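You operate a simulated robot arm through the tools that you are given. There is no shell and no other tool. Be economical: measure what you need, move in short steps, check, and stop when the job is done.

Carry out the task below with a simulated robot arm. There is one attempt and no reset: what you move stays moved.

TASK
Staple the recipes and the patterns, and lay both in the letter tray.
Fine: one staple in each.
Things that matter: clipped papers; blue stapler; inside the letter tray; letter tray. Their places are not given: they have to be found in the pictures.

It is judged by the outcome, as a careful person would: the job done as asked, and still so three seconds after it is handed in. It fails if anything else is knocked over, pushed out of place, dropped, spilled or broken.

THE ROBOT
A 6-joint arm with a two-finger parallel gripper, fixed in place. Base frame: the origin is at the foot of the arm, x ahead of it, y to its left, z up; the work surface is at about z = 0. Lengths are in mm, angles in degrees, forces in N, time in s.
With the tool pointing down near the work surface it reaches from about 140 to 580 mm from the base axis. Its first joint turns from -66.0 to 66.0 degrees. Payload 2.1 kg.
Tool frame: the origin (TCP) lies between the finger pads and is the grasp point; the fingertips stand 30 mm ahead of it; z points along the fingers, y is the line along which they close. The gripper opens to 94 mm. The fingers are 28 mm wide and 10 mm thick; the gripper's body (50 by 96 mm) begins 55 mm behind the TCP.
Orientation is that of the tool frame in the base frame, as [roll, pitch, yaw] about the fixed x, y, z axes, in that order (R = Rz(yaw) Ry(pitch) Rx(roll)). With the fingers straight down and closing along the base's y, the tool's x points along the base's -x, its y along +y and its z along -z.

THE INTERFACE
- The arm moves only by the tool play_rows. Its argument "targets" is a list of rows, each a list of 7 numbers: the turn, a rotation vector about the base's x, y, z in rad, then the shift along the base's x, y, z in m, then the gripper command, from -1 (shut) to 1 (fully open), values between in proportion. In form: [[ax, ay, az, tx, ty, tz, gripper], ...]. A call has 1 to 10 rows; each row shifts and turns the commanded pose from where the row before left it. A row lasts 0.2 s, in which the tool goes at most 50 mm and 8.6 degrees; a call with a longer step from one row to the next is refused whole, and so is a gripper value outside its range. A pose out of reach is approached as far as the arm can. The call stops where the force on the tool passes 90 N (or 10 N more than at its start, if that is more) or the arm is blocked; 0.2 s more then pass. The fingers move at their own pace (about 72 mm/s each) and stop on an object; they squeeze with about 23 N. The grip force told is the motor's: it shows also when the fingers shut on nothing. Time passes only in rows, and 0.2 s behind the last, so rows that do not move let the fingers close. It gives the time, the measured TCP pose, the force on the tool (base axes), the opening and the grip force at its end, in the units of the frame above (readings bear some noise), and new pictures: "pictures" is both (left out), scene, wrist or none.
- Cameras (640 x 400 px; columns grow to the right, rows downward): "scene" is fixed at [47.1, -362.5, 490.7]; the picture's right is [0.84, -0.54, 0.00], its down [-0.28, -0.44, -0.85] and it looks along [0.46, 0.72, -0.52] (base axes); focal length 300 px, centre (320, 200). "wrist" rides on the gripper at [-37, 0, -58] in the tool frame; the picture's right is [0.00, -1.00, 0.00], its down [0.97, 0.00, -0.24] and it looks along [0.24, 0.00, 0.97] (tool axes); focal length 218 px, centre (320, 200).
- measure_at(camera, pixels): for up to 12 pixels [column, row] of the newest picture of that camera ("zoom" is the newest enlarged one), the place [x, y, z] in the base frame of the surface seen there, good to about 2 mm. No time passes.
- zoom(camera, box): a new picture of the part [left, top, right, bottom] of that camera's present view, enlarged. No time passes.
- job_done(): hands the job in; it is judged then, once.

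Work in short steps. Measure before you move; look again where a grasp or a placing could have gone wrong, and mend it. You have 80 turns and 120 pictures in all, those below and enlarged ones among them. Open the gripper and draw the arm clear of the work before you hand the job in, unless the task says otherwise; then end with one line.

The tools are called after "Request:" by a JSON object that holds its "op" and its "data". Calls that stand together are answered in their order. play_rows: Moves the arm, as the interface text tells. Its arguments: {"type":"object","properties":{"targets":{"type":"array"},"pictures":{"type":"string","enum":["both","scene","wrist","none"]}},"required":["targets"]} The other tools are called the same way: measure_at (camera, pixels) gives the place of the surface under pixels of a picture; zoom (camera, box) takes an enlarged picture of a part of a camera's view; job_done () hands the job in.

At the start:

```text
t: 0.0
tool_pos: [287.1, 157.7, 339.2]
ee_rot: [-180.0, 0.0, -180.0]
contact_force: [0.2, 0.4, 0.4]
gripper_width: 93.9
finger_force: 0.0
```

scene: 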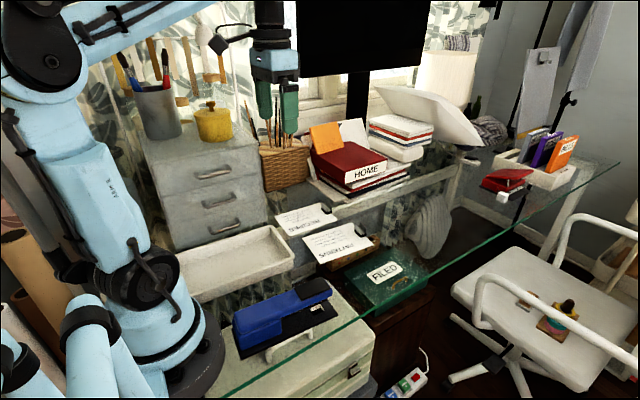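
wrist: 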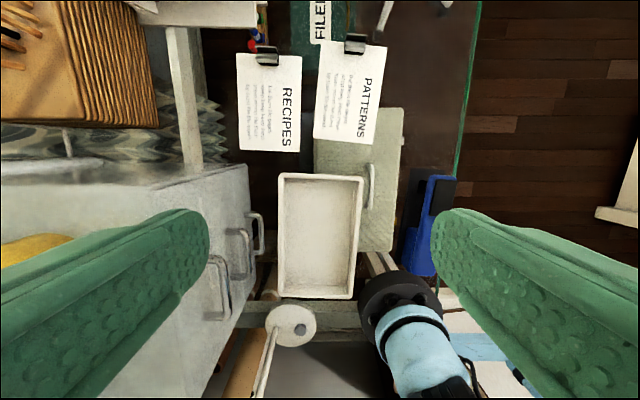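

The scene shows two clipped paper stacks near (305,220) and (338,243), the tray near (235,262) and the blue stapler near (285,315). I'll zoom in on each.

Request:
{"op": "zoom", "data": {"camera": "scene", "box": [170, 180, 410, 330]}}

Request:
{"op": "zoom", "data": {"camera": "wrist", "box": [220, 20, 480, 310]}}

Request:
{"op": "zoom", "data": {"camera": "scene", "box": [215, 265, 375, 365]}}

```text
2.67 times, centred on (290, 255) of scene
```

zoom: 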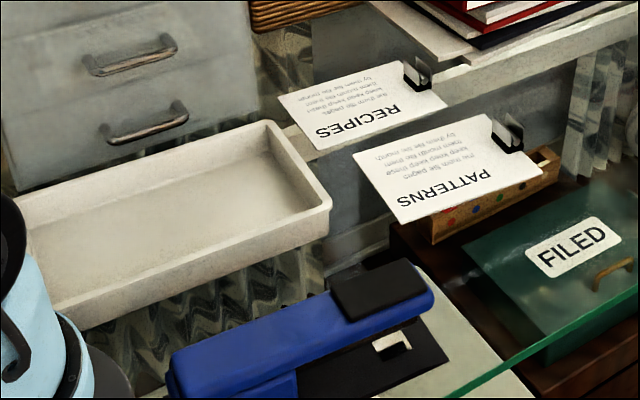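

```text
1.38 times, centred on (350, 165) of wrist
```

zoom: 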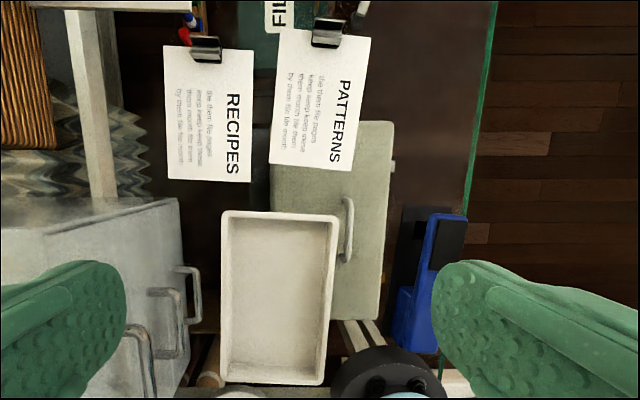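

```text
4.00 times, centred on (295, 315) of scene
```

zoom: 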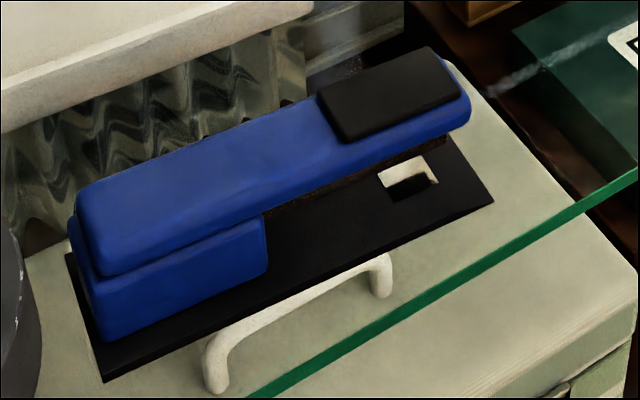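

Measuring the key features in the scene picture.

Request:
{"op": "measure_at", "data": {"camera": "scene", "pixels": [[327, 282], [301, 292], [238, 318], [240, 343], [330, 318], [397, 311], [314, 310], [240, 360], [338, 315], [275, 325], [281, 318], [405, 330]]}}

Request:
{"op": "measure_at", "data": {"camera": "wrist", "pixels": [[240, 55], [300, 57], [300, 150], [240, 149], [267, 55], [267, 62], [325, 42], [385, 49], [373, 143], [315, 137], [355, 44], [355, 35]]}}

Request:
{"op": "measure_at", "data": {"camera": "wrist", "pixels": [[280, 176], [361, 180], [280, 294], [352, 296], [320, 240], [434, 178], [450, 182], [440, 200], [418, 240], [405, 265], [290, 190], [350, 290]]}}

```text
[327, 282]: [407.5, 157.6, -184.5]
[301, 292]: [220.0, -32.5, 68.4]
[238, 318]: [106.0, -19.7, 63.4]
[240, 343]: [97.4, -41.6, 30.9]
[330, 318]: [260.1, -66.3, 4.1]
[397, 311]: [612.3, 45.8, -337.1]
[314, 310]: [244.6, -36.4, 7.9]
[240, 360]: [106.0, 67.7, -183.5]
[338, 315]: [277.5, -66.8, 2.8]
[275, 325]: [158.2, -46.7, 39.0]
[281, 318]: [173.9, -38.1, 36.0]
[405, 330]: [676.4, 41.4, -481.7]
```

```text
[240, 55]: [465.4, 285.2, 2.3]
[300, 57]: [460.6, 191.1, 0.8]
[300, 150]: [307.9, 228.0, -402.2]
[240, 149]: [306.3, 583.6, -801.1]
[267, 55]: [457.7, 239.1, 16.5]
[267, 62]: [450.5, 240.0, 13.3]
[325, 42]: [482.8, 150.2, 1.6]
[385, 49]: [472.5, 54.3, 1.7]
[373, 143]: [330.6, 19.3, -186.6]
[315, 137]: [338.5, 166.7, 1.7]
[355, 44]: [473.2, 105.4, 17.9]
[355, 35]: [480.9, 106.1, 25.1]
```

```text
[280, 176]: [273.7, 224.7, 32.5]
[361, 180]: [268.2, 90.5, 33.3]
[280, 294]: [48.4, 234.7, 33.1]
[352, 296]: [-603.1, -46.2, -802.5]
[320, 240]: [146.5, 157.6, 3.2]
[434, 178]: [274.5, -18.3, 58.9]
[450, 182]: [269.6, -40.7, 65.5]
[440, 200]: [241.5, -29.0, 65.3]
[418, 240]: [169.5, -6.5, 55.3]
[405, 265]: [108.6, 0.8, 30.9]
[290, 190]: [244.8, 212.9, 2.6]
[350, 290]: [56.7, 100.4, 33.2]
```

Papers are about 145x95 mm with clips at the +x edge; the stapler's mouth faces +x. I'll look more closely at the clips and the stapler's mouth.

Request:
{"op": "zoom", "data": {"camera": "scene", "box": [270, 195, 380, 265]}}

Request:
{"op": "play_rows", "data": {"targets": [[0, 0, 0, 0.04, 0, -0.01, 1], [0, 0, 0, 0.04, 0, -0.01, 1], [0, 0, 0, 0.04, 0, -0.01, 1], [0, 0, 0, 0.03, 0, -0.01, 1], [0, 0, 0, 0, 0, -0.04, 1], [0, 0, 0, 0, 0, -0.03, 1]]}}

```text
5.71 times, centred on (325, 230) of scene
```

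zoom: 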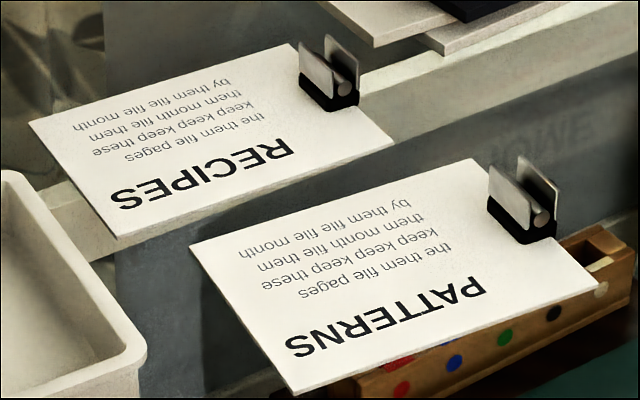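

```text
t: 1.4
tool_pos: [437.5, 157.7, 228.7]
ee_rot: [180.0, 0.0, 180.0]
contact_force: [-0.1, -0.1, -0.5]
gripper_width: 94.1
finger_force: 0.1
```

scene: 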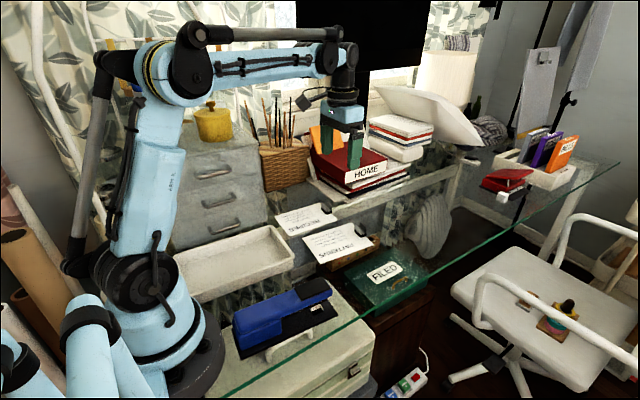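
wrist: 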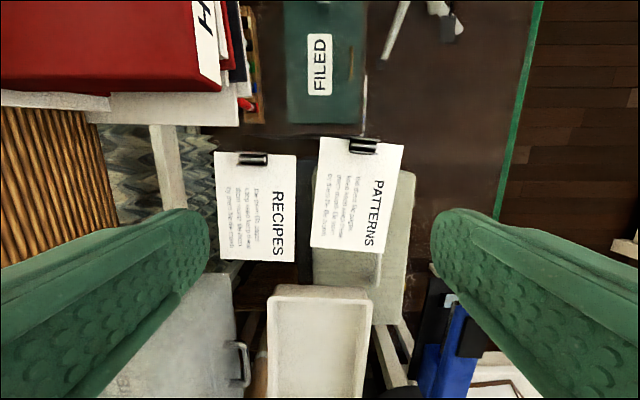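

Clip handles are at (253,159) and (362,146) in the wrist view; zooming and measuring.

Request:
{"op": "zoom", "data": {"camera": "wrist", "box": [200, 120, 420, 270]}}

Request:
{"op": "measure_at", "data": {"camera": "wrist", "pixels": [[214, 153], [296, 156], [294, 260], [220, 258], [320, 138], [403, 145], [385, 254], [311, 246], [218, 90], [130, 120], [238, 122], [100, 80]]}}

```text
2.67 times, centred on (310, 195) of wrist
```

zoom: 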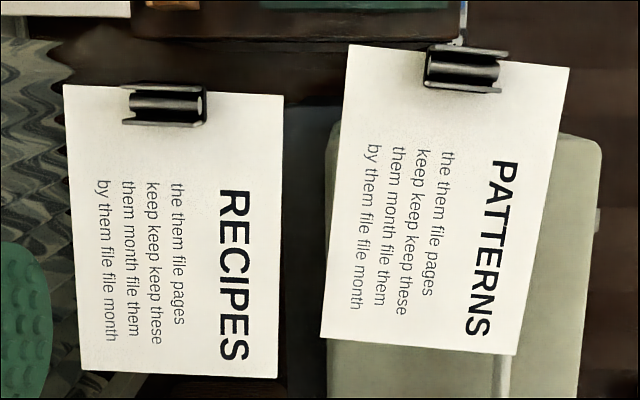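

```text
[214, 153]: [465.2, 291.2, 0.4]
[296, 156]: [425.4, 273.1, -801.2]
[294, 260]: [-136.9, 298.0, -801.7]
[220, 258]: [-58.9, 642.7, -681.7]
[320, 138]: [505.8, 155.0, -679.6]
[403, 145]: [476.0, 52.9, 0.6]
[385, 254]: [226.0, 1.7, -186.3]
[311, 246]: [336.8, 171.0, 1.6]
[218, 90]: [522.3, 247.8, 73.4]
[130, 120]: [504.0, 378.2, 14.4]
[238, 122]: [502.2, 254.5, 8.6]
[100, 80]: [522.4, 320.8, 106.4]
```

Request:
{"op": "measure_at", "data": {"camera": "zoom", "pixels": [[66, 88], [280, 100], [275, 373], [87, 367], [350, 48], [565, 70], [514, 352], [323, 333], [165, 123], [168, 85], [463, 88], [467, 50]]}}

Request:
{"op": "measure_at", "data": {"camera": "zoom", "pixels": [[126, 121], [203, 124], [428, 84], [498, 92], [136, 105], [200, 107], [432, 67], [495, 74], [508, 54]]}}

```text
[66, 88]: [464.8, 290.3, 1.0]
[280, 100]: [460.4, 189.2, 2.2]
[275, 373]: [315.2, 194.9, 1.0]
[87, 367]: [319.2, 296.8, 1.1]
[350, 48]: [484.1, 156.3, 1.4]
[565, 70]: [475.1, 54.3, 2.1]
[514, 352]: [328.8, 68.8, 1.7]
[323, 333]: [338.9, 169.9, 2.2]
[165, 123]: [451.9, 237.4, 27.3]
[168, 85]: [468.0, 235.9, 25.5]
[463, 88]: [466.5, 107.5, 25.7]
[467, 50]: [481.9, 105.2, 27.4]
```

```text
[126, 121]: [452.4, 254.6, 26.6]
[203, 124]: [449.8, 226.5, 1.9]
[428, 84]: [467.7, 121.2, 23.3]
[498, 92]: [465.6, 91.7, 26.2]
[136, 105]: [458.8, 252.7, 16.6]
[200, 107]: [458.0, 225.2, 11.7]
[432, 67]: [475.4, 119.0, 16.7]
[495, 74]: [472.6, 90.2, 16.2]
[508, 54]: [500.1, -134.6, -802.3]
```

Clips: recipes at (459,239), patterns at (474,106), about 30 mm wide in y and 27 mm high. Next I look at the stapler from above.

Request:
{"op": "play_rows", "data": {"targets": [[0, 0, 0, -0.02, -0.045, 0, 1], [0, 0, 0, -0.02, -0.045, 0, 1], [0, 0, 0, -0.02, -0.045, 0, 1], [0, 0, 0, -0.02, -0.045, 0, 1], [0, 0, 0, -0.02, -0.02, 0, 1], [0, 0, 0, 0, 0, 0, 1]]}}

```text
t: 2.8
tool_pos: [334.5, -40.9, 228.8]
ee_rot: [-180.0, 0.0, -179.9]
contact_force: [0.2, 0.4, -1.0]
gripper_width: 94.1
finger_force: 0.0
```

scene: 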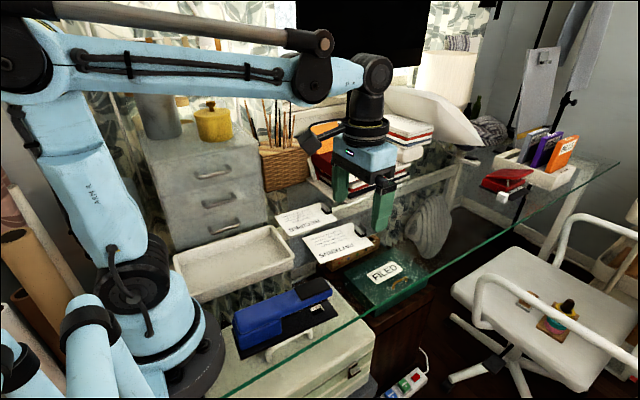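
wrist: 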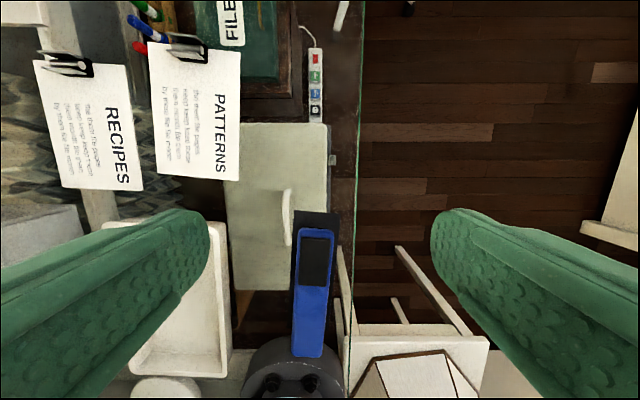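

Request:
{"op": "zoom", "data": {"camera": "wrist", "box": [200, 190, 400, 370]}}

Request:
{"op": "zoom", "data": {"camera": "scene", "box": [280, 270, 345, 340]}}

Request:
{"op": "measure_at", "data": {"camera": "wrist", "pixels": [[294, 212], [338, 213], [300, 229], [332, 231], [302, 240], [330, 240], [300, 284], [327, 286], [292, 356], [322, 357], [352, 220], [316, 262]]}}

```text
2.22 times, centred on (300, 280) of wrist
```

zoom: 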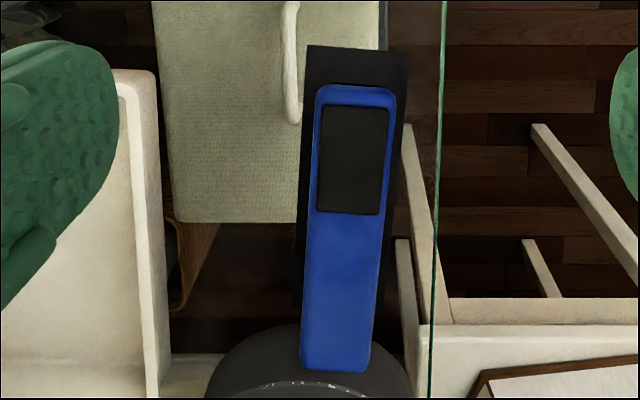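

```text
5.71 times, centred on (312, 305) of scene
```

zoom: 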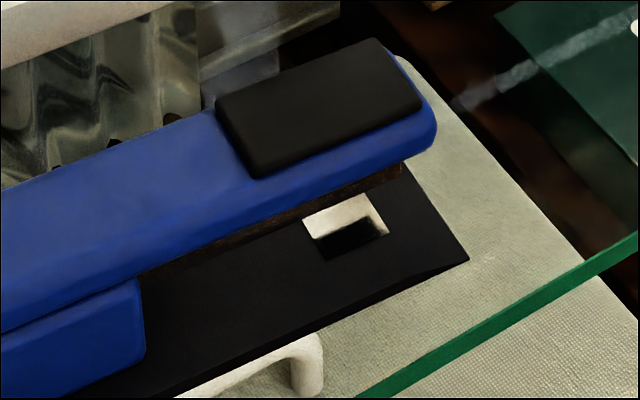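

```text
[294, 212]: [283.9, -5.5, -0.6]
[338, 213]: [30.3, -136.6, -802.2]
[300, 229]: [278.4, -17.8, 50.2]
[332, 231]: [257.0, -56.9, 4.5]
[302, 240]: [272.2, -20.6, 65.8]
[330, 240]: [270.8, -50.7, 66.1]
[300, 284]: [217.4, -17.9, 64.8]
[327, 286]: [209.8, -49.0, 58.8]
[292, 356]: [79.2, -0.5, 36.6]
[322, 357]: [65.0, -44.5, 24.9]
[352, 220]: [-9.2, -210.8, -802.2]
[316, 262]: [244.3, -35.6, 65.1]
```

Request:
{"op": "measure_at", "data": {"camera": "zoom", "pixels": [[320, 215], [365, 208], [345, 240], [380, 225], [330, 255], [250, 260], [460, 255], [410, 170], [360, 190], [300, 205], [390, 150], [145, 340]]}}

Request:
{"op": "measure_at", "data": {"camera": "wrist", "pixels": [[382, 143], [298, 218], [334, 222], [325, 213], [355, 180], [318, 240], [312, 284], [310, 330]]}}

```text
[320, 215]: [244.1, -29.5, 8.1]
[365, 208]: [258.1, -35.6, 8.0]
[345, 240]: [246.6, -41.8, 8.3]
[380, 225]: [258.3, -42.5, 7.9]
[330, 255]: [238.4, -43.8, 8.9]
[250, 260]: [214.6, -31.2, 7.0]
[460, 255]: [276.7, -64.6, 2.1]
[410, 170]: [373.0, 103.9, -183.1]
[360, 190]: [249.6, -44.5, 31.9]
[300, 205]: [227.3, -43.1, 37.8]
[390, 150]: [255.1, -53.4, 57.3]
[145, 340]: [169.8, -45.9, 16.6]
```

```text
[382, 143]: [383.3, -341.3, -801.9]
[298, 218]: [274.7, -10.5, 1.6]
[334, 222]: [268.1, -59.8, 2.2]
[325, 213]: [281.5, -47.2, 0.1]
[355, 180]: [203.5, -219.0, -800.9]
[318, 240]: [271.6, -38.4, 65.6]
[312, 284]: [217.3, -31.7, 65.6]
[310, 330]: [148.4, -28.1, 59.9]
```

Stapler: anvil at about (251,-36,8), throat gap z 8–30, black pad top at z 66, axis yaw about -5°. I'll start with the patterns: go above its clip and align with its yaw of about -5.4°.

Request:
{"op": "play_rows", "data": {"targets": [[0, 0, -0.019, 0.028, 0.0294, 0, 0.3], [0, 0, -0.019, 0.028, 0.0294, 0, 0.3], [0, 0, -0.019, 0.028, 0.0294, 0, 0.3], [0, 0, -0.019, 0.028, 0.0294, 0, 0.3], [0, 0, -0.018, 0.0275, 0.0294, 0, 0.3], [0, 0, 0, 0, 0, -0.045, 0.3], [0, 0, 0, 0, 0, -0.045, 0.3], [0, 0, 0, 0, 0, -0.045, 0.3], [0, 0, 0, 0, 0, 0, 0.3]]}}

```text
t: 4.8
tool_pos: [474.9, 102.9, 93.0]
ee_rot: [-180.0, 0.0, 174.5]
contact_force: [0.4, -0.1, 0.0]
gripper_width: 61.1
finger_force: 0.1
```

scene: 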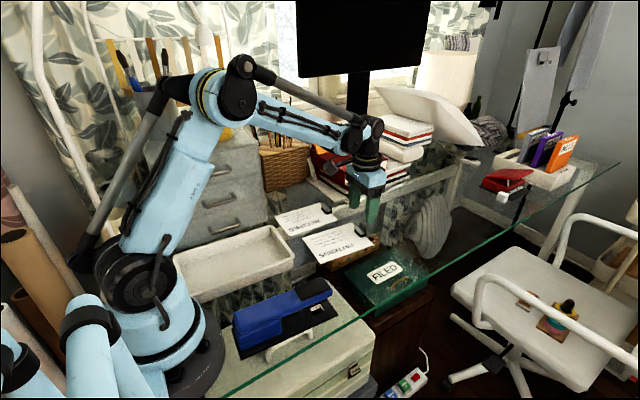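
wrist: 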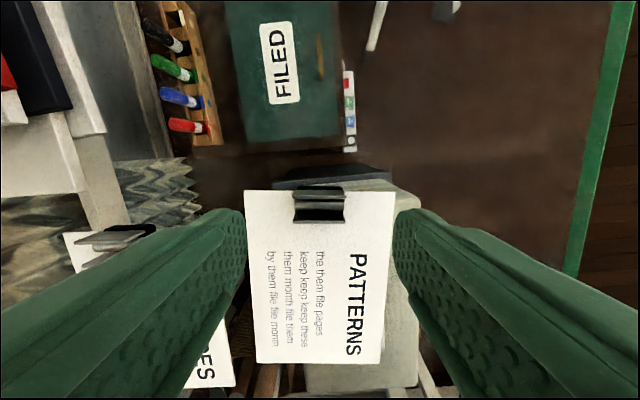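

The clip is at (319,205), centred and aligned. I check its exact place.

Request:
{"op": "measure_at", "data": {"camera": "wrist", "pixels": [[297, 221], [341, 221], [297, 189], [341, 190], [319, 205], [275, 215], [365, 215]]}}

```text
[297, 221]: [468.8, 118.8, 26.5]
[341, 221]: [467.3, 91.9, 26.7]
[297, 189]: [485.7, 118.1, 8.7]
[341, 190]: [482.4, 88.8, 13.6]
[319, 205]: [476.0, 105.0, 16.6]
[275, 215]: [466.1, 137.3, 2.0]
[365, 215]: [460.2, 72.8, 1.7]
```

Centre is (476,104.5). I lower to z≈37 and close.

Request:
{"op": "play_rows", "data": {"targets": [[0, 0, 0, 0.001, 0.002, -0.03, 0.3], [0, 0, 0, 0, 0, -0.018, 0.3], [0, 0, 0, 0, 0, -0.008, 0.3], [0, 0, 0, 0, 0, 0, -1], [0, 0, 0, 0, 0, 0, -1], [0, 0, 0, 0, 0, 0, -1]], "pictures": "wrist"}}

```text
t: 6.2
tool_pos: [476.0, 107.3, 37.2]
ee_rot: [180.0, 0.0, 174.6]
contact_force: [-1.0, -0.6, 0.0]
gripper_width: 31.7
finger_force: 23.1
```

wrist: 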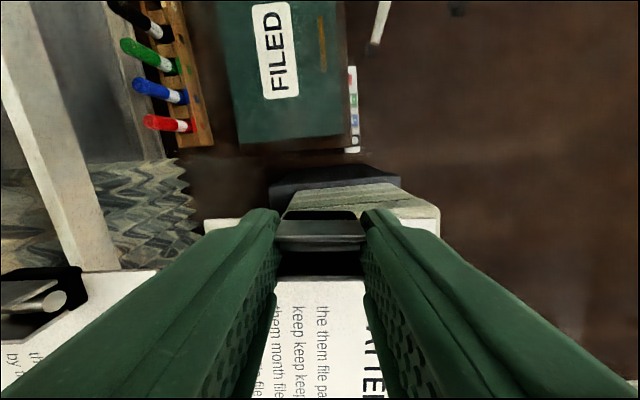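

Gripped at 31.7 mm. Lifting and moving to a staging pose in front of the stapler's mouth.

Request:
{"op": "play_rows", "data": {"targets": [[0, 0, 0, 0, 0, 0.015, -1], [0, 0, 0, 0, 0, 0.03, -1], [0, 0, 0, 0, 0, 0.03, -1], [0, 0, 0, -0.003, -0.035, 0, -1], [0, 0, 0, -0.005, -0.04, 0, -1], [0, 0, 0, -0.005, -0.04, 0, -1], [0, 0, 0, -0.005, -0.036, 0, -1], [0, 0, 0, 0, 0, 0, -1]]}}

```text
t: 8.0
tool_pos: [460.6, -43.5, 110.2]
ee_rot: [180.0, 0.0, 174.6]
contact_force: [-0.1, 0.3, -0.8]
gripper_width: 31.3
finger_force: 23.4
```

scene: 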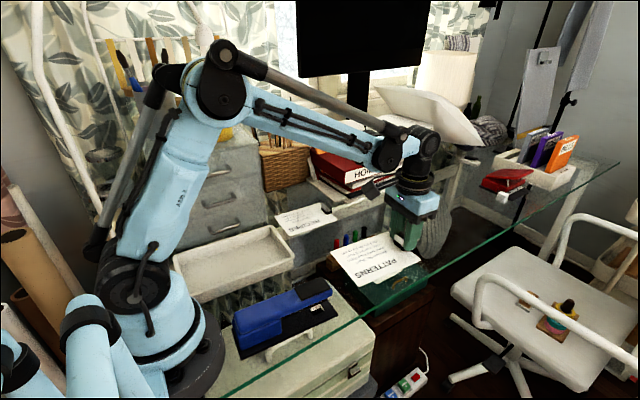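
wrist: 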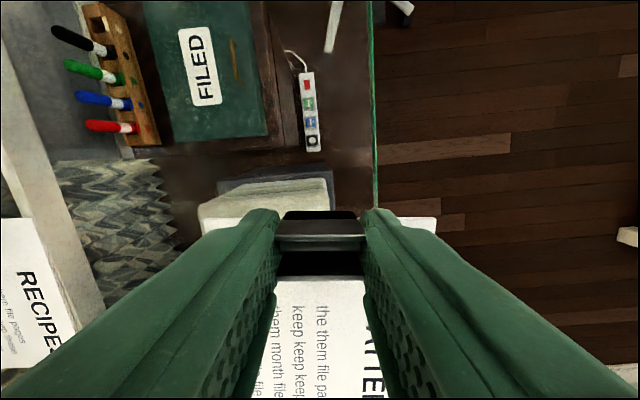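

Request:
{"op": "zoom", "data": {"camera": "scene", "box": [230, 210, 450, 350]}}

Request:
{"op": "measure_at", "data": {"camera": "scene", "pixels": [[332, 252], [364, 287], [419, 260], [345, 255], [370, 280], [400, 270], [383, 240]]}}

```text
2.86 times, centred on (340, 280) of scene
```

zoom: 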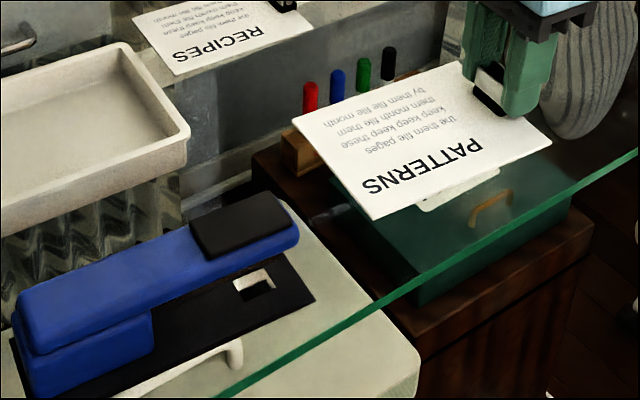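

```text
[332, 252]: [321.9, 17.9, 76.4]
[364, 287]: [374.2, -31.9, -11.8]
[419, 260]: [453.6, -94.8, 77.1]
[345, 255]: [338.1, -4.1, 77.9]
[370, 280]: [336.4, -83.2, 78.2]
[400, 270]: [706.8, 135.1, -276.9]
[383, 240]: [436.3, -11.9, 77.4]
```

The paper is held level, with its surface about 33 mm below the TCP and its far edge at x≈318. I lower so the sheet is at z≈17, then slide it into the throat.

Request:
{"op": "play_rows", "data": {"targets": [[0, 0, 0, 0, 0, -0.03, -1], [0, 0, 0, 0, 0, -0.029, -1], [0, 0, 0, -0.02, 0.002, 0, -1], [0, 0, 0, -0.02, 0.002, 0, -1], [0, 0, 0, 0, 0, 0, -1]]}}

Request:
{"op": "zoom", "data": {"camera": "scene", "box": [250, 230, 410, 330]}}

```text
t: 9.2
tool_pos: [419.1, -39.6, 52.0]
ee_rot: [-179.9, 0.0, 174.6]
contact_force: [0.5, 0.0, -1.0]
gripper_width: 31.7
finger_force: 22.7
```

scene: 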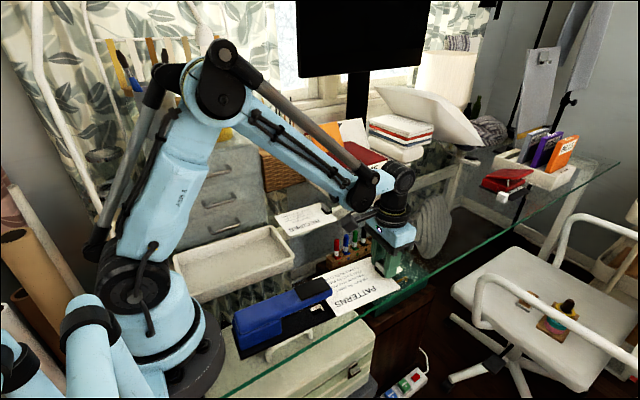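
wrist: 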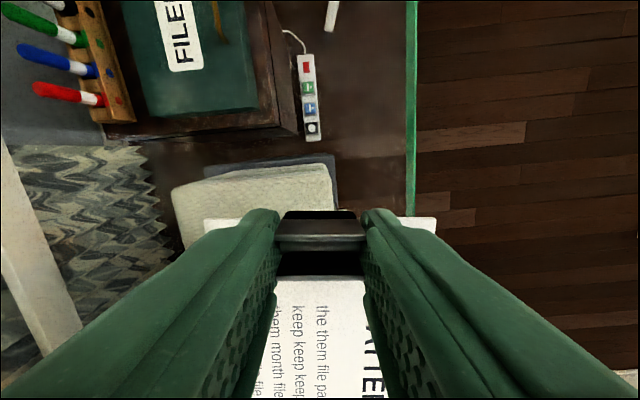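

```text
4.00 times, centred on (330, 280) of scene
```

zoom: 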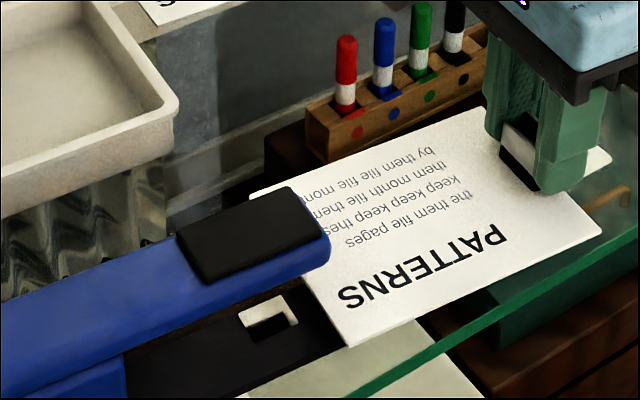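

The edge is entering under the head with clearance. I slide the remaining 44 mm.

Request:
{"op": "play_rows", "data": {"targets": [[0, 0, 0, -0.012, 0.001, 0, -1], [0, 0, 0, -0.012, 0.001, 0, -1], [0, 0, 0, -0.012, 0.001, 0, -1], [0, 0, 0, -0.008, 0.001, 0, -1], [0, 0, 0, 0, 0, 0, -1]], "pictures": "scene"}}

Request:
{"op": "zoom", "data": {"camera": "scene", "box": [220, 240, 380, 340]}}

```text
t: 10.4
tool_pos: [375.3, -36.5, 53.7]
ee_rot: [180.0, 0.0, 174.6]
contact_force: [-0.9, 0.6, -0.2]
gripper_width: 31.6
finger_force: 22.9
```

scene: 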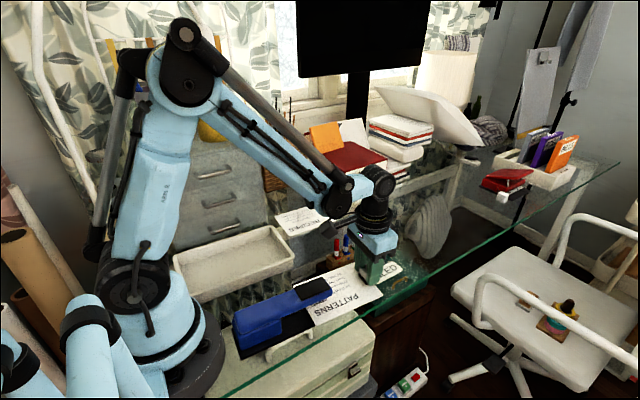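

```text
4.00 times, centred on (300, 290) of scene
```

zoom: 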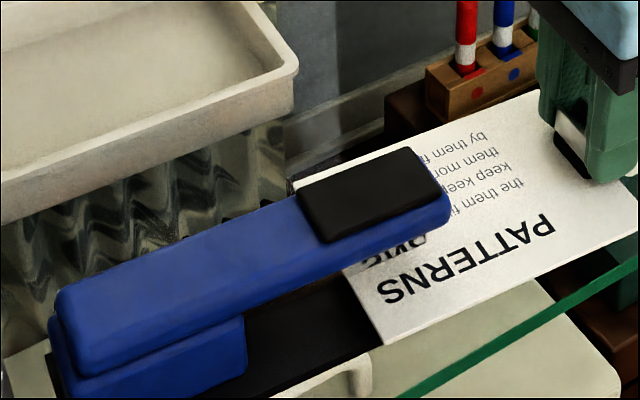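

The anvil is covered by the sheet. I lower about 11 mm so it rests on the base, then release.

Request:
{"op": "play_rows", "data": {"targets": [[0, 0, 0, 0, 0, -0.006, -1], [0, 0, 0, 0, 0, -0.005, -1], [0, 0, 0, 0, 0, 0, -1], [0, 0, 0, 0, 0, 0, 0.3], [0, 0, 0, 0, 0, 0, 0.3], [0, 0, 0, 0, 0, 0, 0.3]]}}

Request:
{"op": "zoom", "data": {"camera": "scene", "box": [240, 220, 420, 340]}}

```text
t: 11.8
tool_pos: [374.8, -35.4, 43.0]
ee_rot: [-180.0, 0.0, 174.6]
contact_force: [-0.2, 0.3, -0.3]
gripper_width: 61.0
finger_force: 0.1
```

scene: 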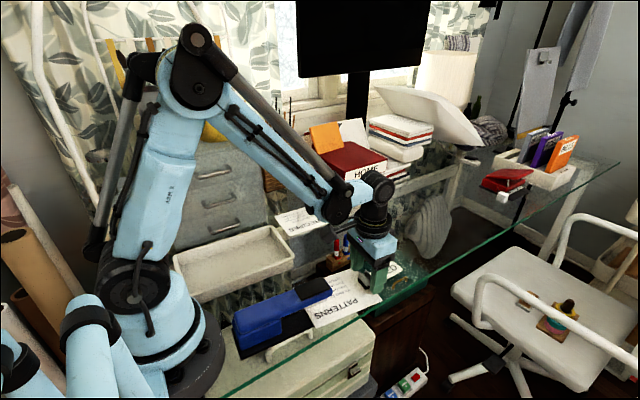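
wrist: 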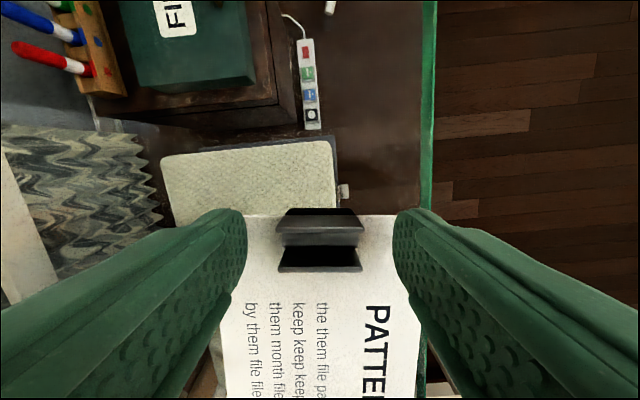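

```text
3.33 times, centred on (330, 280) of scene
```

zoom: 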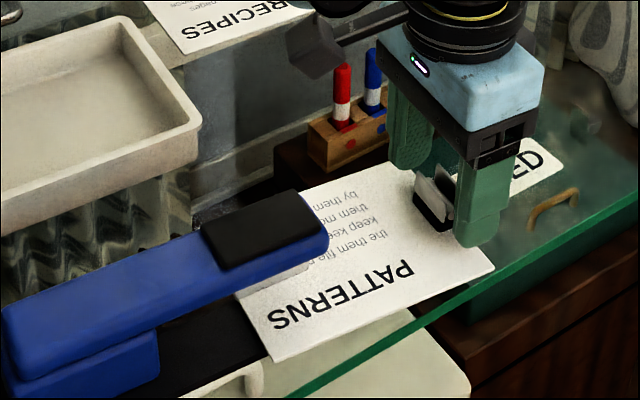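

The paper rests in place. I rise, close the fingers and go above the stapler's black pad at (253,-36).

Request:
{"op": "play_rows", "data": {"targets": [[0, 0, 0, 0, 0, 0.04, 0.3], [0, 0, 0, 0, 0, 0.045, 0.3], [0, 0, 0, 0, 0, 0.015, -1], [0, 0, 0, -0.04, 0, 0, -1], [0, 0, 0, -0.04, 0, 0, -1], [0, 0, 0, -0.039, 0, 0, -1], [0, 0, 0, 0, 0, -0.03, -1], [0, 0, 0, 0, 0, 0, -1]]}}

Request:
{"op": "zoom", "data": {"camera": "scene", "box": [230, 220, 410, 340]}}

```text
t: 13.6
tool_pos: [255.5, -34.4, 111.8]
ee_rot: [-180.0, 0.0, 174.5]
contact_force: [0.6, 0.5, 0.4]
gripper_width: 0.0
finger_force: 23.0
```

scene: 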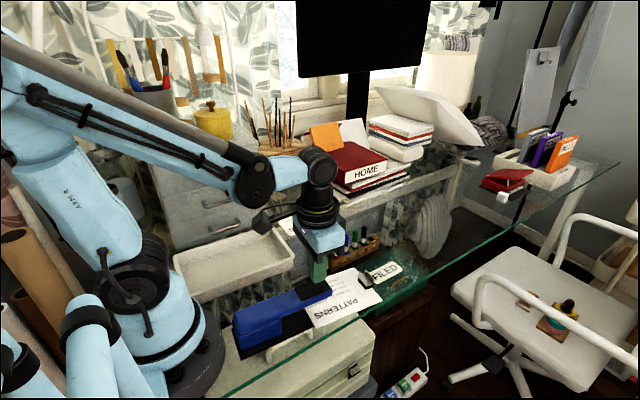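
wrist: 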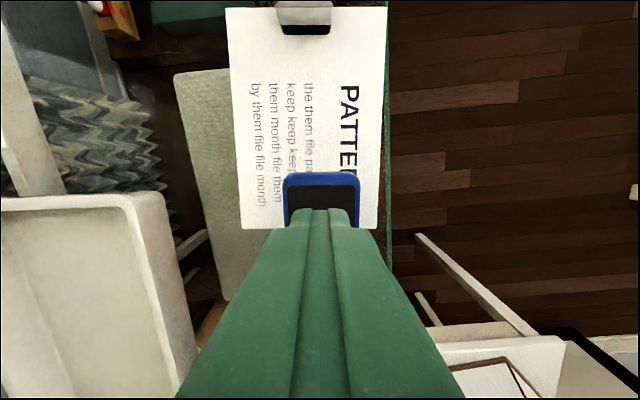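

```text
3.33 times, centred on (320, 280) of scene
```

zoom: 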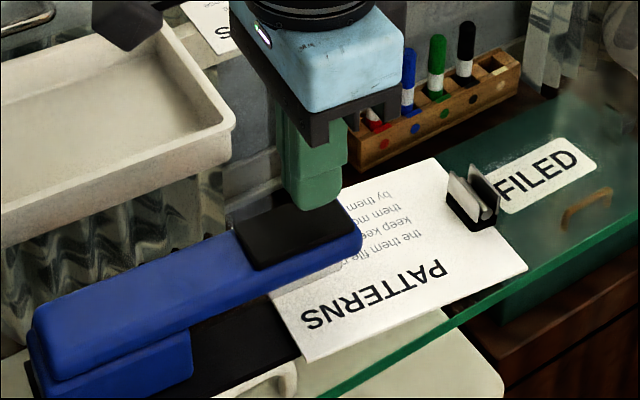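

The fingers are over the pad. Pressing in small steps until resistance.

Request:
{"op": "play_rows", "data": {"targets": [[0, 0, 0, -0.002, -0.002, -0.012, -1], [0, 0, 0, 0, 0, -0.005, -1], [0, 0, 0, 0, 0, -0.004, -1], [0, 0, 0, 0, 0, -0.004, -1], [0, 0, 0, 0, 0, -0.004, -1], [0, 0, 0, 0, 0, 0, -1]], "pictures": "scene"}}

Request:
{"op": "zoom", "data": {"camera": "scene", "box": [230, 220, 410, 340]}}

```text
t: 15.0
tool_pos: [254.0, -38.8, 84.6]
ee_rot: [180.0, 0.0, 174.6]
contact_force: [-0.3, 2.2, 7.5]
gripper_width: 0.0
finger_force: 23.0
```

scene: 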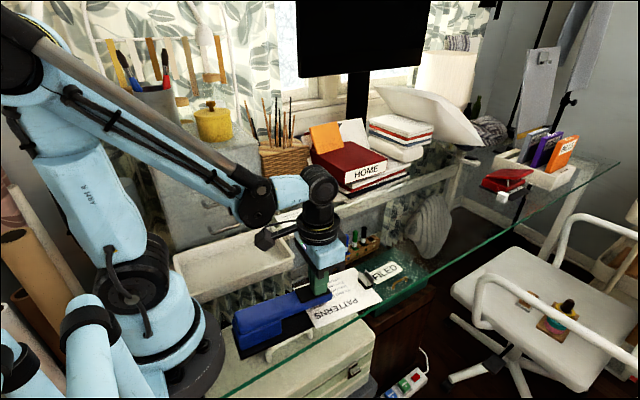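

```text
3.33 times, centred on (320, 280) of scene
```

zoom: 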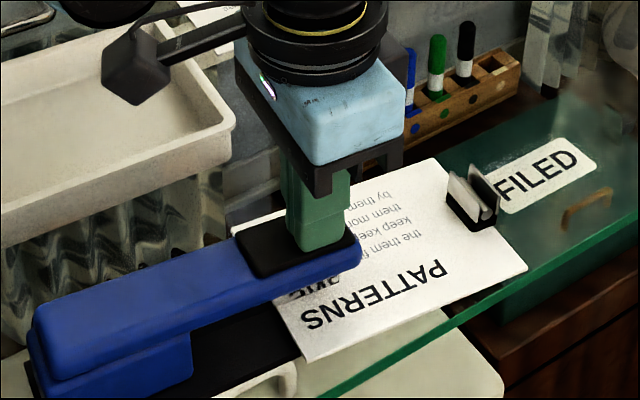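

Head depressed about 12 mm with 7.5 N. Continuing down in the same stroke.

Request:
{"op": "play_rows", "data": {"targets": [[0, 0, 0, 0, 0.001, -0.004, -1], [0, 0, 0, 0, 0, -0.004, -1], [0, 0, 0, 0, 0, -0.003, -1], [0, 0, 0, 0, 0, -0.003, -1], [0, 0, 0, 0, 0, 0, -1]], "pictures": "scene"}}

Request:
{"op": "zoom", "data": {"camera": "scene", "box": [230, 220, 410, 340]}}

```text
t: 15.8
tool_pos: [255.6, -38.0, 77.2]
ee_rot: [-179.7, -0.5, 174.6]
contact_force: [-3.8, 0.0, 53.7]
gripper_width: 0.1
finger_force: 22.9
stopped in row 4: the force on the tool passed its limit (the readings are from after the stop); the commanded pose is now the measured one
```

scene: 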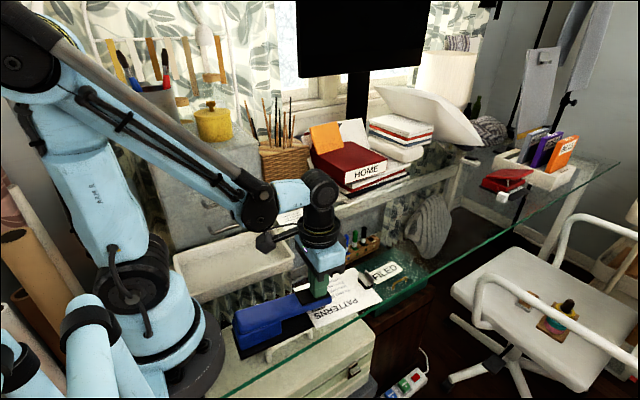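

```text
3.33 times, centred on (320, 280) of scene
```

zoom: 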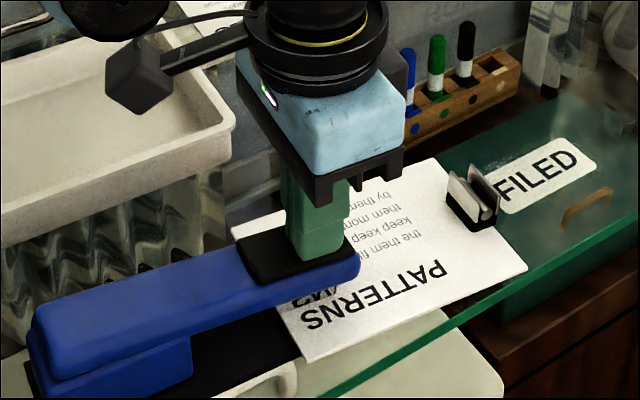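

The force limit was reached at full stroke, so it should be stapled. I raise the arm and see whether the head springs back.

Request:
{"op": "play_rows", "data": {"targets": [[0, 0, 0, 0, 0, 0.015, -1], [0, 0, 0, 0, 0, 0.035, -1], [0, 0, 0, 0, 0, 0.025, -1], [0, 0, 0, 0.04, 0, 0, -1], [0, 0, 0, 0.04, 0, 0, 0.3], [0, 0, 0, 0.039, 0, 0, 0.3], [0, 0, 0, 0, 0, -0.03, 0.3], [0, 0, 0, 0, 0, -0.02, 0.3], [0, 0, 0, 0, 0, 0, 0.3]]}}

Request:
{"op": "zoom", "data": {"camera": "scene", "box": [230, 220, 410, 340]}}

```text
t: 17.8
tool_pos: [374.3, -36.7, 98.3]
ee_rot: [-179.7, -0.4, 174.6]
contact_force: [-0.2, 0.0, 0.8]
gripper_width: 61.1
finger_force: 0.0
```

scene: 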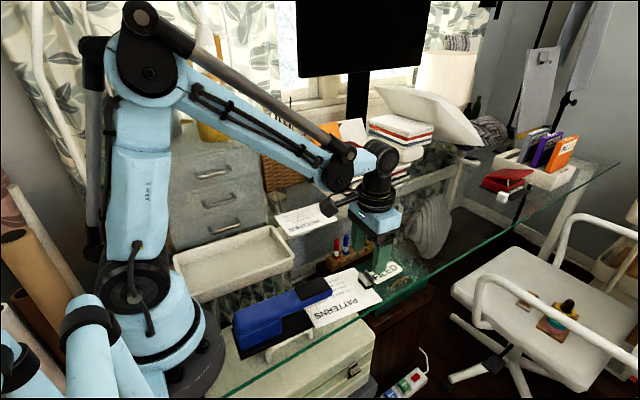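
wrist: 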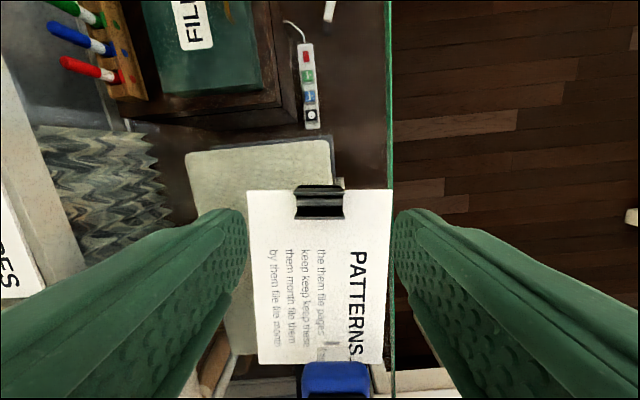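

```text
3.33 times, centred on (320, 280) of scene
```

zoom: 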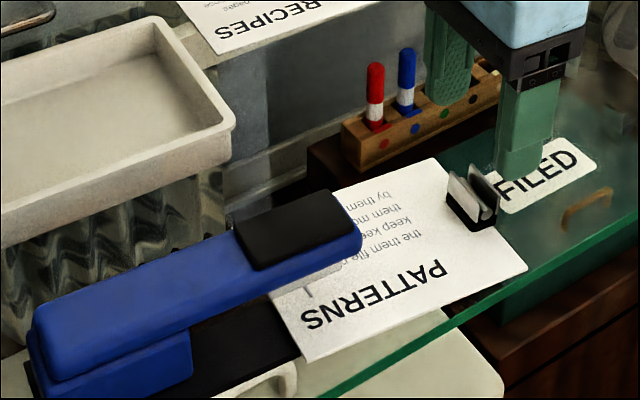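

Request:
{"op": "zoom", "data": {"camera": "wrist", "box": [240, 300, 400, 400]}}

Request:
{"op": "measure_at", "data": {"camera": "wrist", "pixels": [[297, 219], [342, 219], [331, 342], [319, 203], [335, 365]]}}

```text
4.00 times, centred on (320, 350) of wrist
```

zoom: 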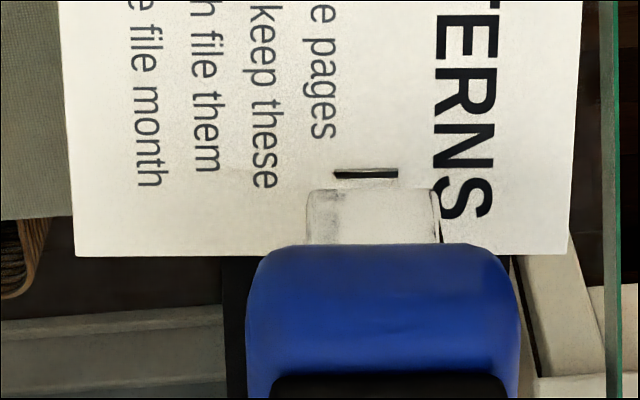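

```text
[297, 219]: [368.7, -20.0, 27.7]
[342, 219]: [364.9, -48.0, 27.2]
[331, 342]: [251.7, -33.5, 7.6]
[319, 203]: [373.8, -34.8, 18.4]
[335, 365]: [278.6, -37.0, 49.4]
```

A staple shows at (251.7,-33.5) on the paper. I grip the clip again.

Request:
{"op": "play_rows", "data": {"targets": [[0, 0, 0, 0, 0.001, -0.03, 0.3], [0, 0, 0, 0, 0, -0.022, 0.3], [0, 0, 0, 0, 0, -0.008, 0.3], [0, 0, 0, 0, 0, 0, -1], [0, 0, 0, 0, 0, 0, -1], [0, 0, 0, 0, 0, 0, -1], [0, 0, 0, 0, 0, 0.008, -1], [0, 0, 0, 0.015, -0.001, 0, -1], [0, 0, 0, 0.02, -0.002, 0, -1], [0, 0, 0, 0, 0, 0, -1]]}}

Request:
{"op": "zoom", "data": {"camera": "scene", "box": [230, 220, 410, 340]}}

```text
t: 20.0
tool_pos: [410.0, -39.5, 47.2]
ee_rot: [-179.8, -0.4, 174.6]
contact_force: [-0.6, 0.0, -0.7]
gripper_width: 31.3
finger_force: 23.2
```

scene: 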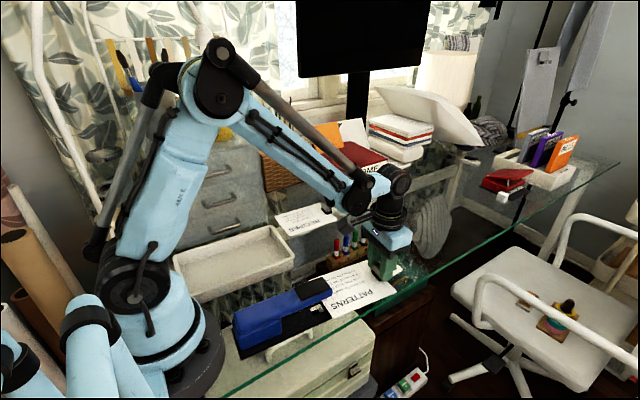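
wrist: 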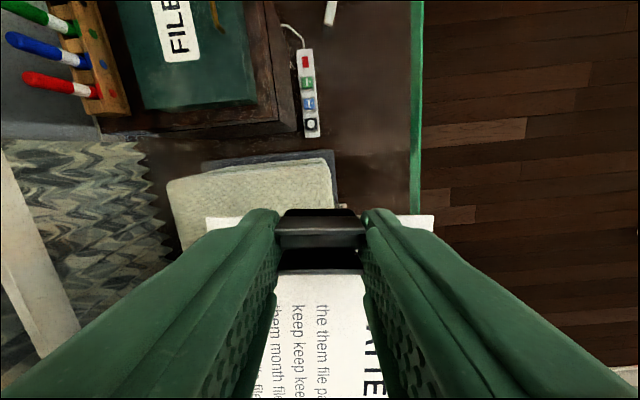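

```text
3.33 times, centred on (320, 280) of scene
```

zoom: 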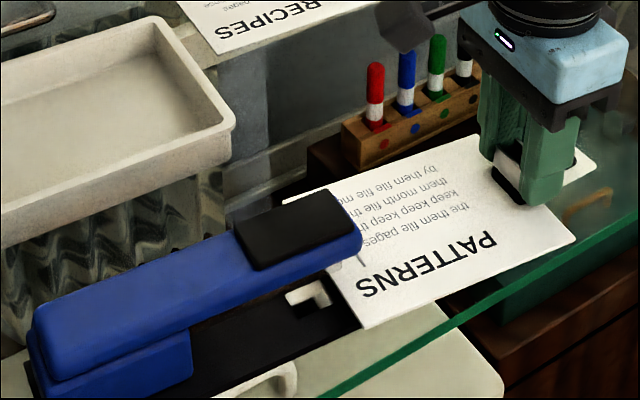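

Staple clearly on the patterns sheet. I pull clear of the stapler, lift and go over toward the tray.

Request:
{"op": "play_rows", "data": {"targets": [[0, 0, 0, 0.03, -0.003, 0, -1], [0, 0, 0, 0.03, -0.003, 0, -1], [0, 0, 0, 0, 0, 0.045, -1], [0, 0, 0, 0, 0, 0.045, -1], [0, 0, 0, -0.01, 0.045, 0, -1], [0, 0, 0, -0.02, 0.045, 0, -1], [0, 0, 0, -0.02, 0.045, 0, -1], [0, 0, 0, -0.02, 0.045, 0, -1], [0, 0, 0, 0, 0, 0, -1]]}}

Request:
{"op": "zoom", "data": {"camera": "scene", "box": [160, 190, 320, 310]}}

```text
t: 22.0
tool_pos: [398.2, 134.7, 138.1]
ee_rot: [-179.8, -0.4, 174.5]
contact_force: [0.1, 0.3, -0.3]
gripper_width: 31.5
finger_force: 23.1
```

scene: 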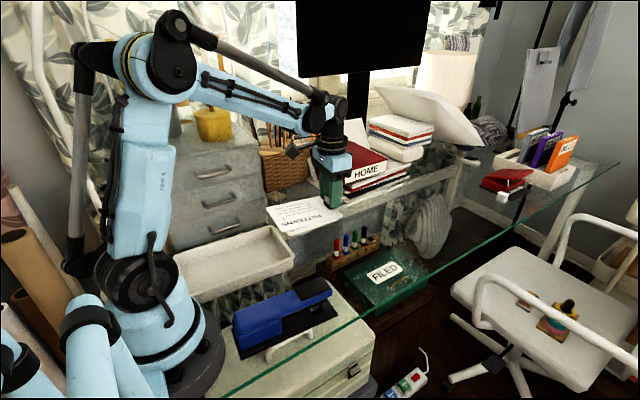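
wrist: 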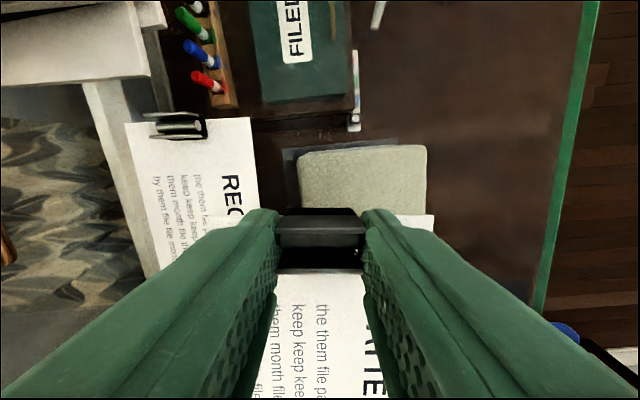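

```text
3.33 times, centred on (240, 250) of scene
```

zoom: 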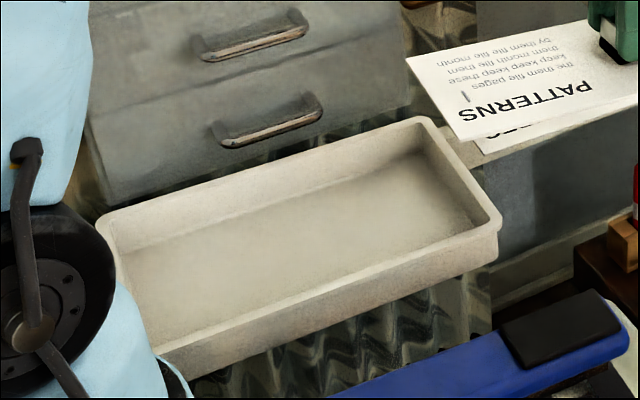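

Request:
{"op": "measure_at", "data": {"camera": "zoom", "pixels": [[424, 155], [478, 222], [470, 212], [422, 165], [300, 190], [420, 122], [494, 220], [105, 215], [130, 255], [122, 270], [487, 228], [300, 285]]}}

Request:
{"op": "measure_at", "data": {"camera": "scene", "pixels": [[205, 275], [230, 268], [288, 250], [285, 240], [250, 262], [255, 267], [262, 268], [240, 265]]}}

```text
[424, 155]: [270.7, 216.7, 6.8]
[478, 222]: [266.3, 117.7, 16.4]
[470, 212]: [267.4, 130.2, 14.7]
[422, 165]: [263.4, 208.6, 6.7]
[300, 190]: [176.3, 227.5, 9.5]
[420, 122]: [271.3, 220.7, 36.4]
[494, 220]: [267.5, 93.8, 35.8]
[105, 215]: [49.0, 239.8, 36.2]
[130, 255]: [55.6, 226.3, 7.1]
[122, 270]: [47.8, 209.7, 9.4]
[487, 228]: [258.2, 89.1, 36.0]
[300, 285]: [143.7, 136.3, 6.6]
```

```text
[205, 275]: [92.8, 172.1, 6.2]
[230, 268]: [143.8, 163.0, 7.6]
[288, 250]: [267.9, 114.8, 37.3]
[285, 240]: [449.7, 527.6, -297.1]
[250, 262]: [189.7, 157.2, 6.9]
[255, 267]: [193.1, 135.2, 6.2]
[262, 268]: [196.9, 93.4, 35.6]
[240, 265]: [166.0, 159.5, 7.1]
```

Tray interior is about x 50–268, y 97–220 with yaw -2.6°. I check the cabinet and the gadget beside the gripper for clearance.

Request:
{"op": "measure_at", "data": {"camera": "scene", "pixels": [[292, 150], [305, 142], [210, 200], [222, 175], [265, 190], [220, 205], [240, 145], [175, 240], [265, 160]]}}

```text
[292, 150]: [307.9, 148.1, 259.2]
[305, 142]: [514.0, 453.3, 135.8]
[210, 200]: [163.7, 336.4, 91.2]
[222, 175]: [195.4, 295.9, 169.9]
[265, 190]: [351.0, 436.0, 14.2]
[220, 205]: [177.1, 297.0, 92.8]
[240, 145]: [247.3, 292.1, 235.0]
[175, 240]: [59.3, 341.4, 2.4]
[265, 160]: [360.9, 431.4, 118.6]
```

Plenty of clearance (cabinet handles at y≈295). Moving over the tray and lowering partway.

Request:
{"op": "play_rows", "data": {"targets": [[0, 0, 0.025, -0.04, 0.006, 0, -1], [0, 0, 0.025, -0.04, 0.006, 0, -1], [0, 0, 0, -0.04, 0.006, 0, -1], [0, 0, 0, -0.034, 0.006, 0, -1], [0, 0, 0, 0, 0, -0.03, -1], [0, 0, 0, 0, 0, 0, -1]]}}

Request:
{"op": "zoom", "data": {"camera": "scene", "box": [160, 190, 320, 310]}}

```text
t: 23.4
tool_pos: [244.1, 157.8, 109.9]
ee_rot: [-179.7, -0.4, 177.4]
contact_force: [-0.6, -0.9, -0.9]
gripper_width: 31.6
finger_force: 23.4
```

scene: 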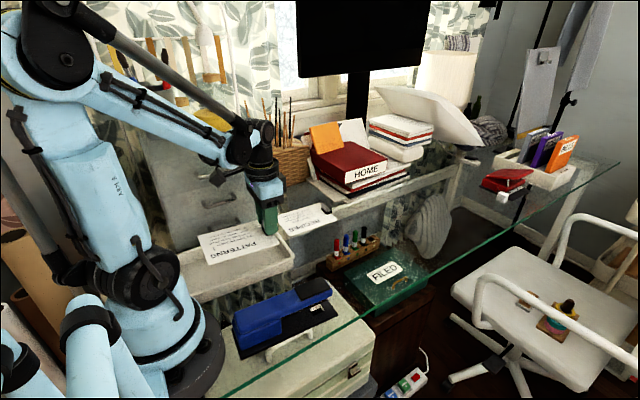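
wrist: 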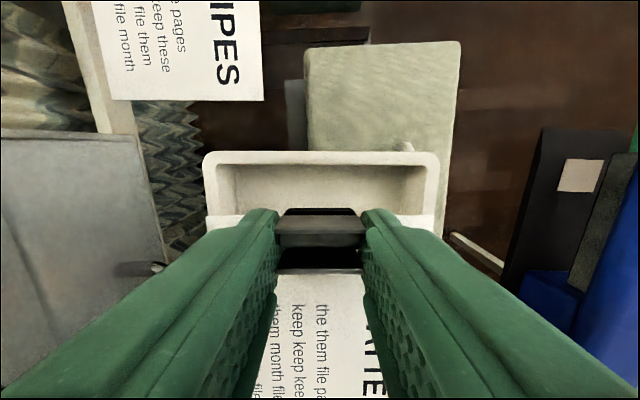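

```text
3.33 times, centred on (240, 250) of scene
```

zoom: 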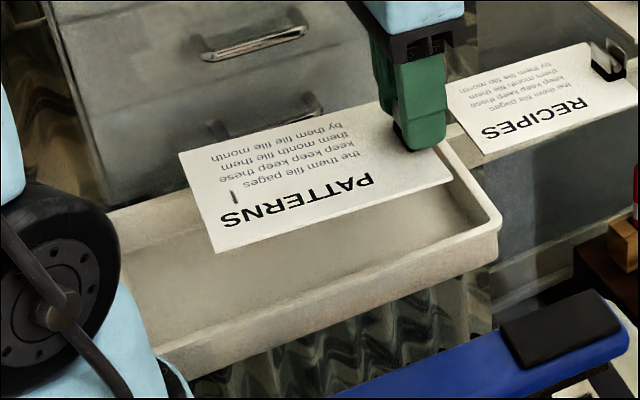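

Centred within the tray (rim at columns 207–438). Lowering into it.

Request:
{"op": "play_rows", "data": {"targets": [[0, 0, 0, 0, 0.001, -0.03, -1], [0, 0, 0, 0, 0, -0.025, -1], [0, 0, 0, 0, 0, -0.01, -1], [0, 0, 0, 0, 0, 0, -1]]}}

Request:
{"op": "zoom", "data": {"camera": "scene", "box": [160, 190, 320, 310]}}

```text
t: 24.4
tool_pos: [243.8, 159.5, 42.6]
ee_rot: [-180.0, -0.4, 177.5]
contact_force: [-1.2, 0.8, 18.5]
gripper_width: 31.5
finger_force: 22.6
```

scene: 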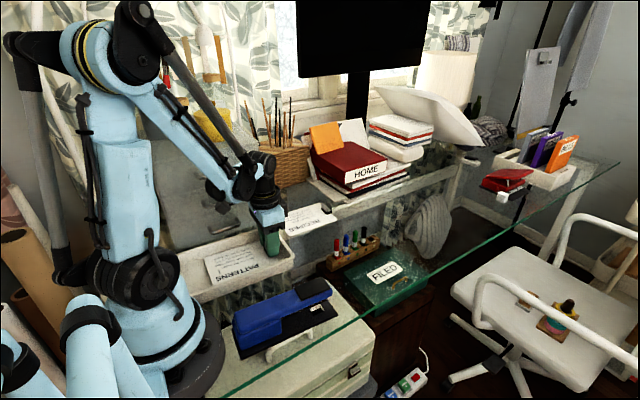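
wrist: 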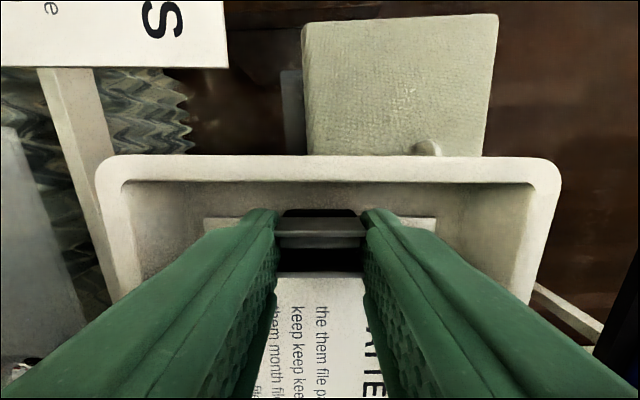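

```text
3.33 times, centred on (240, 250) of scene
```

zoom: 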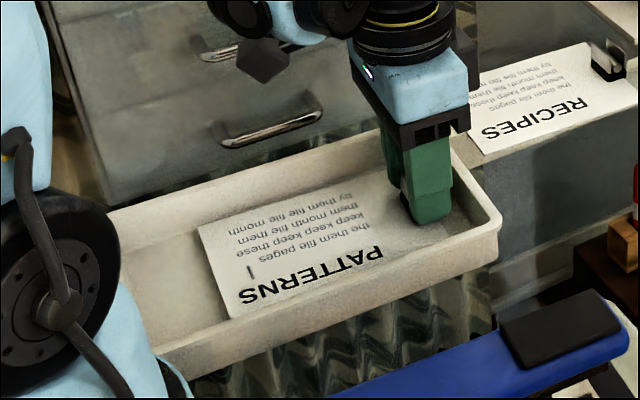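

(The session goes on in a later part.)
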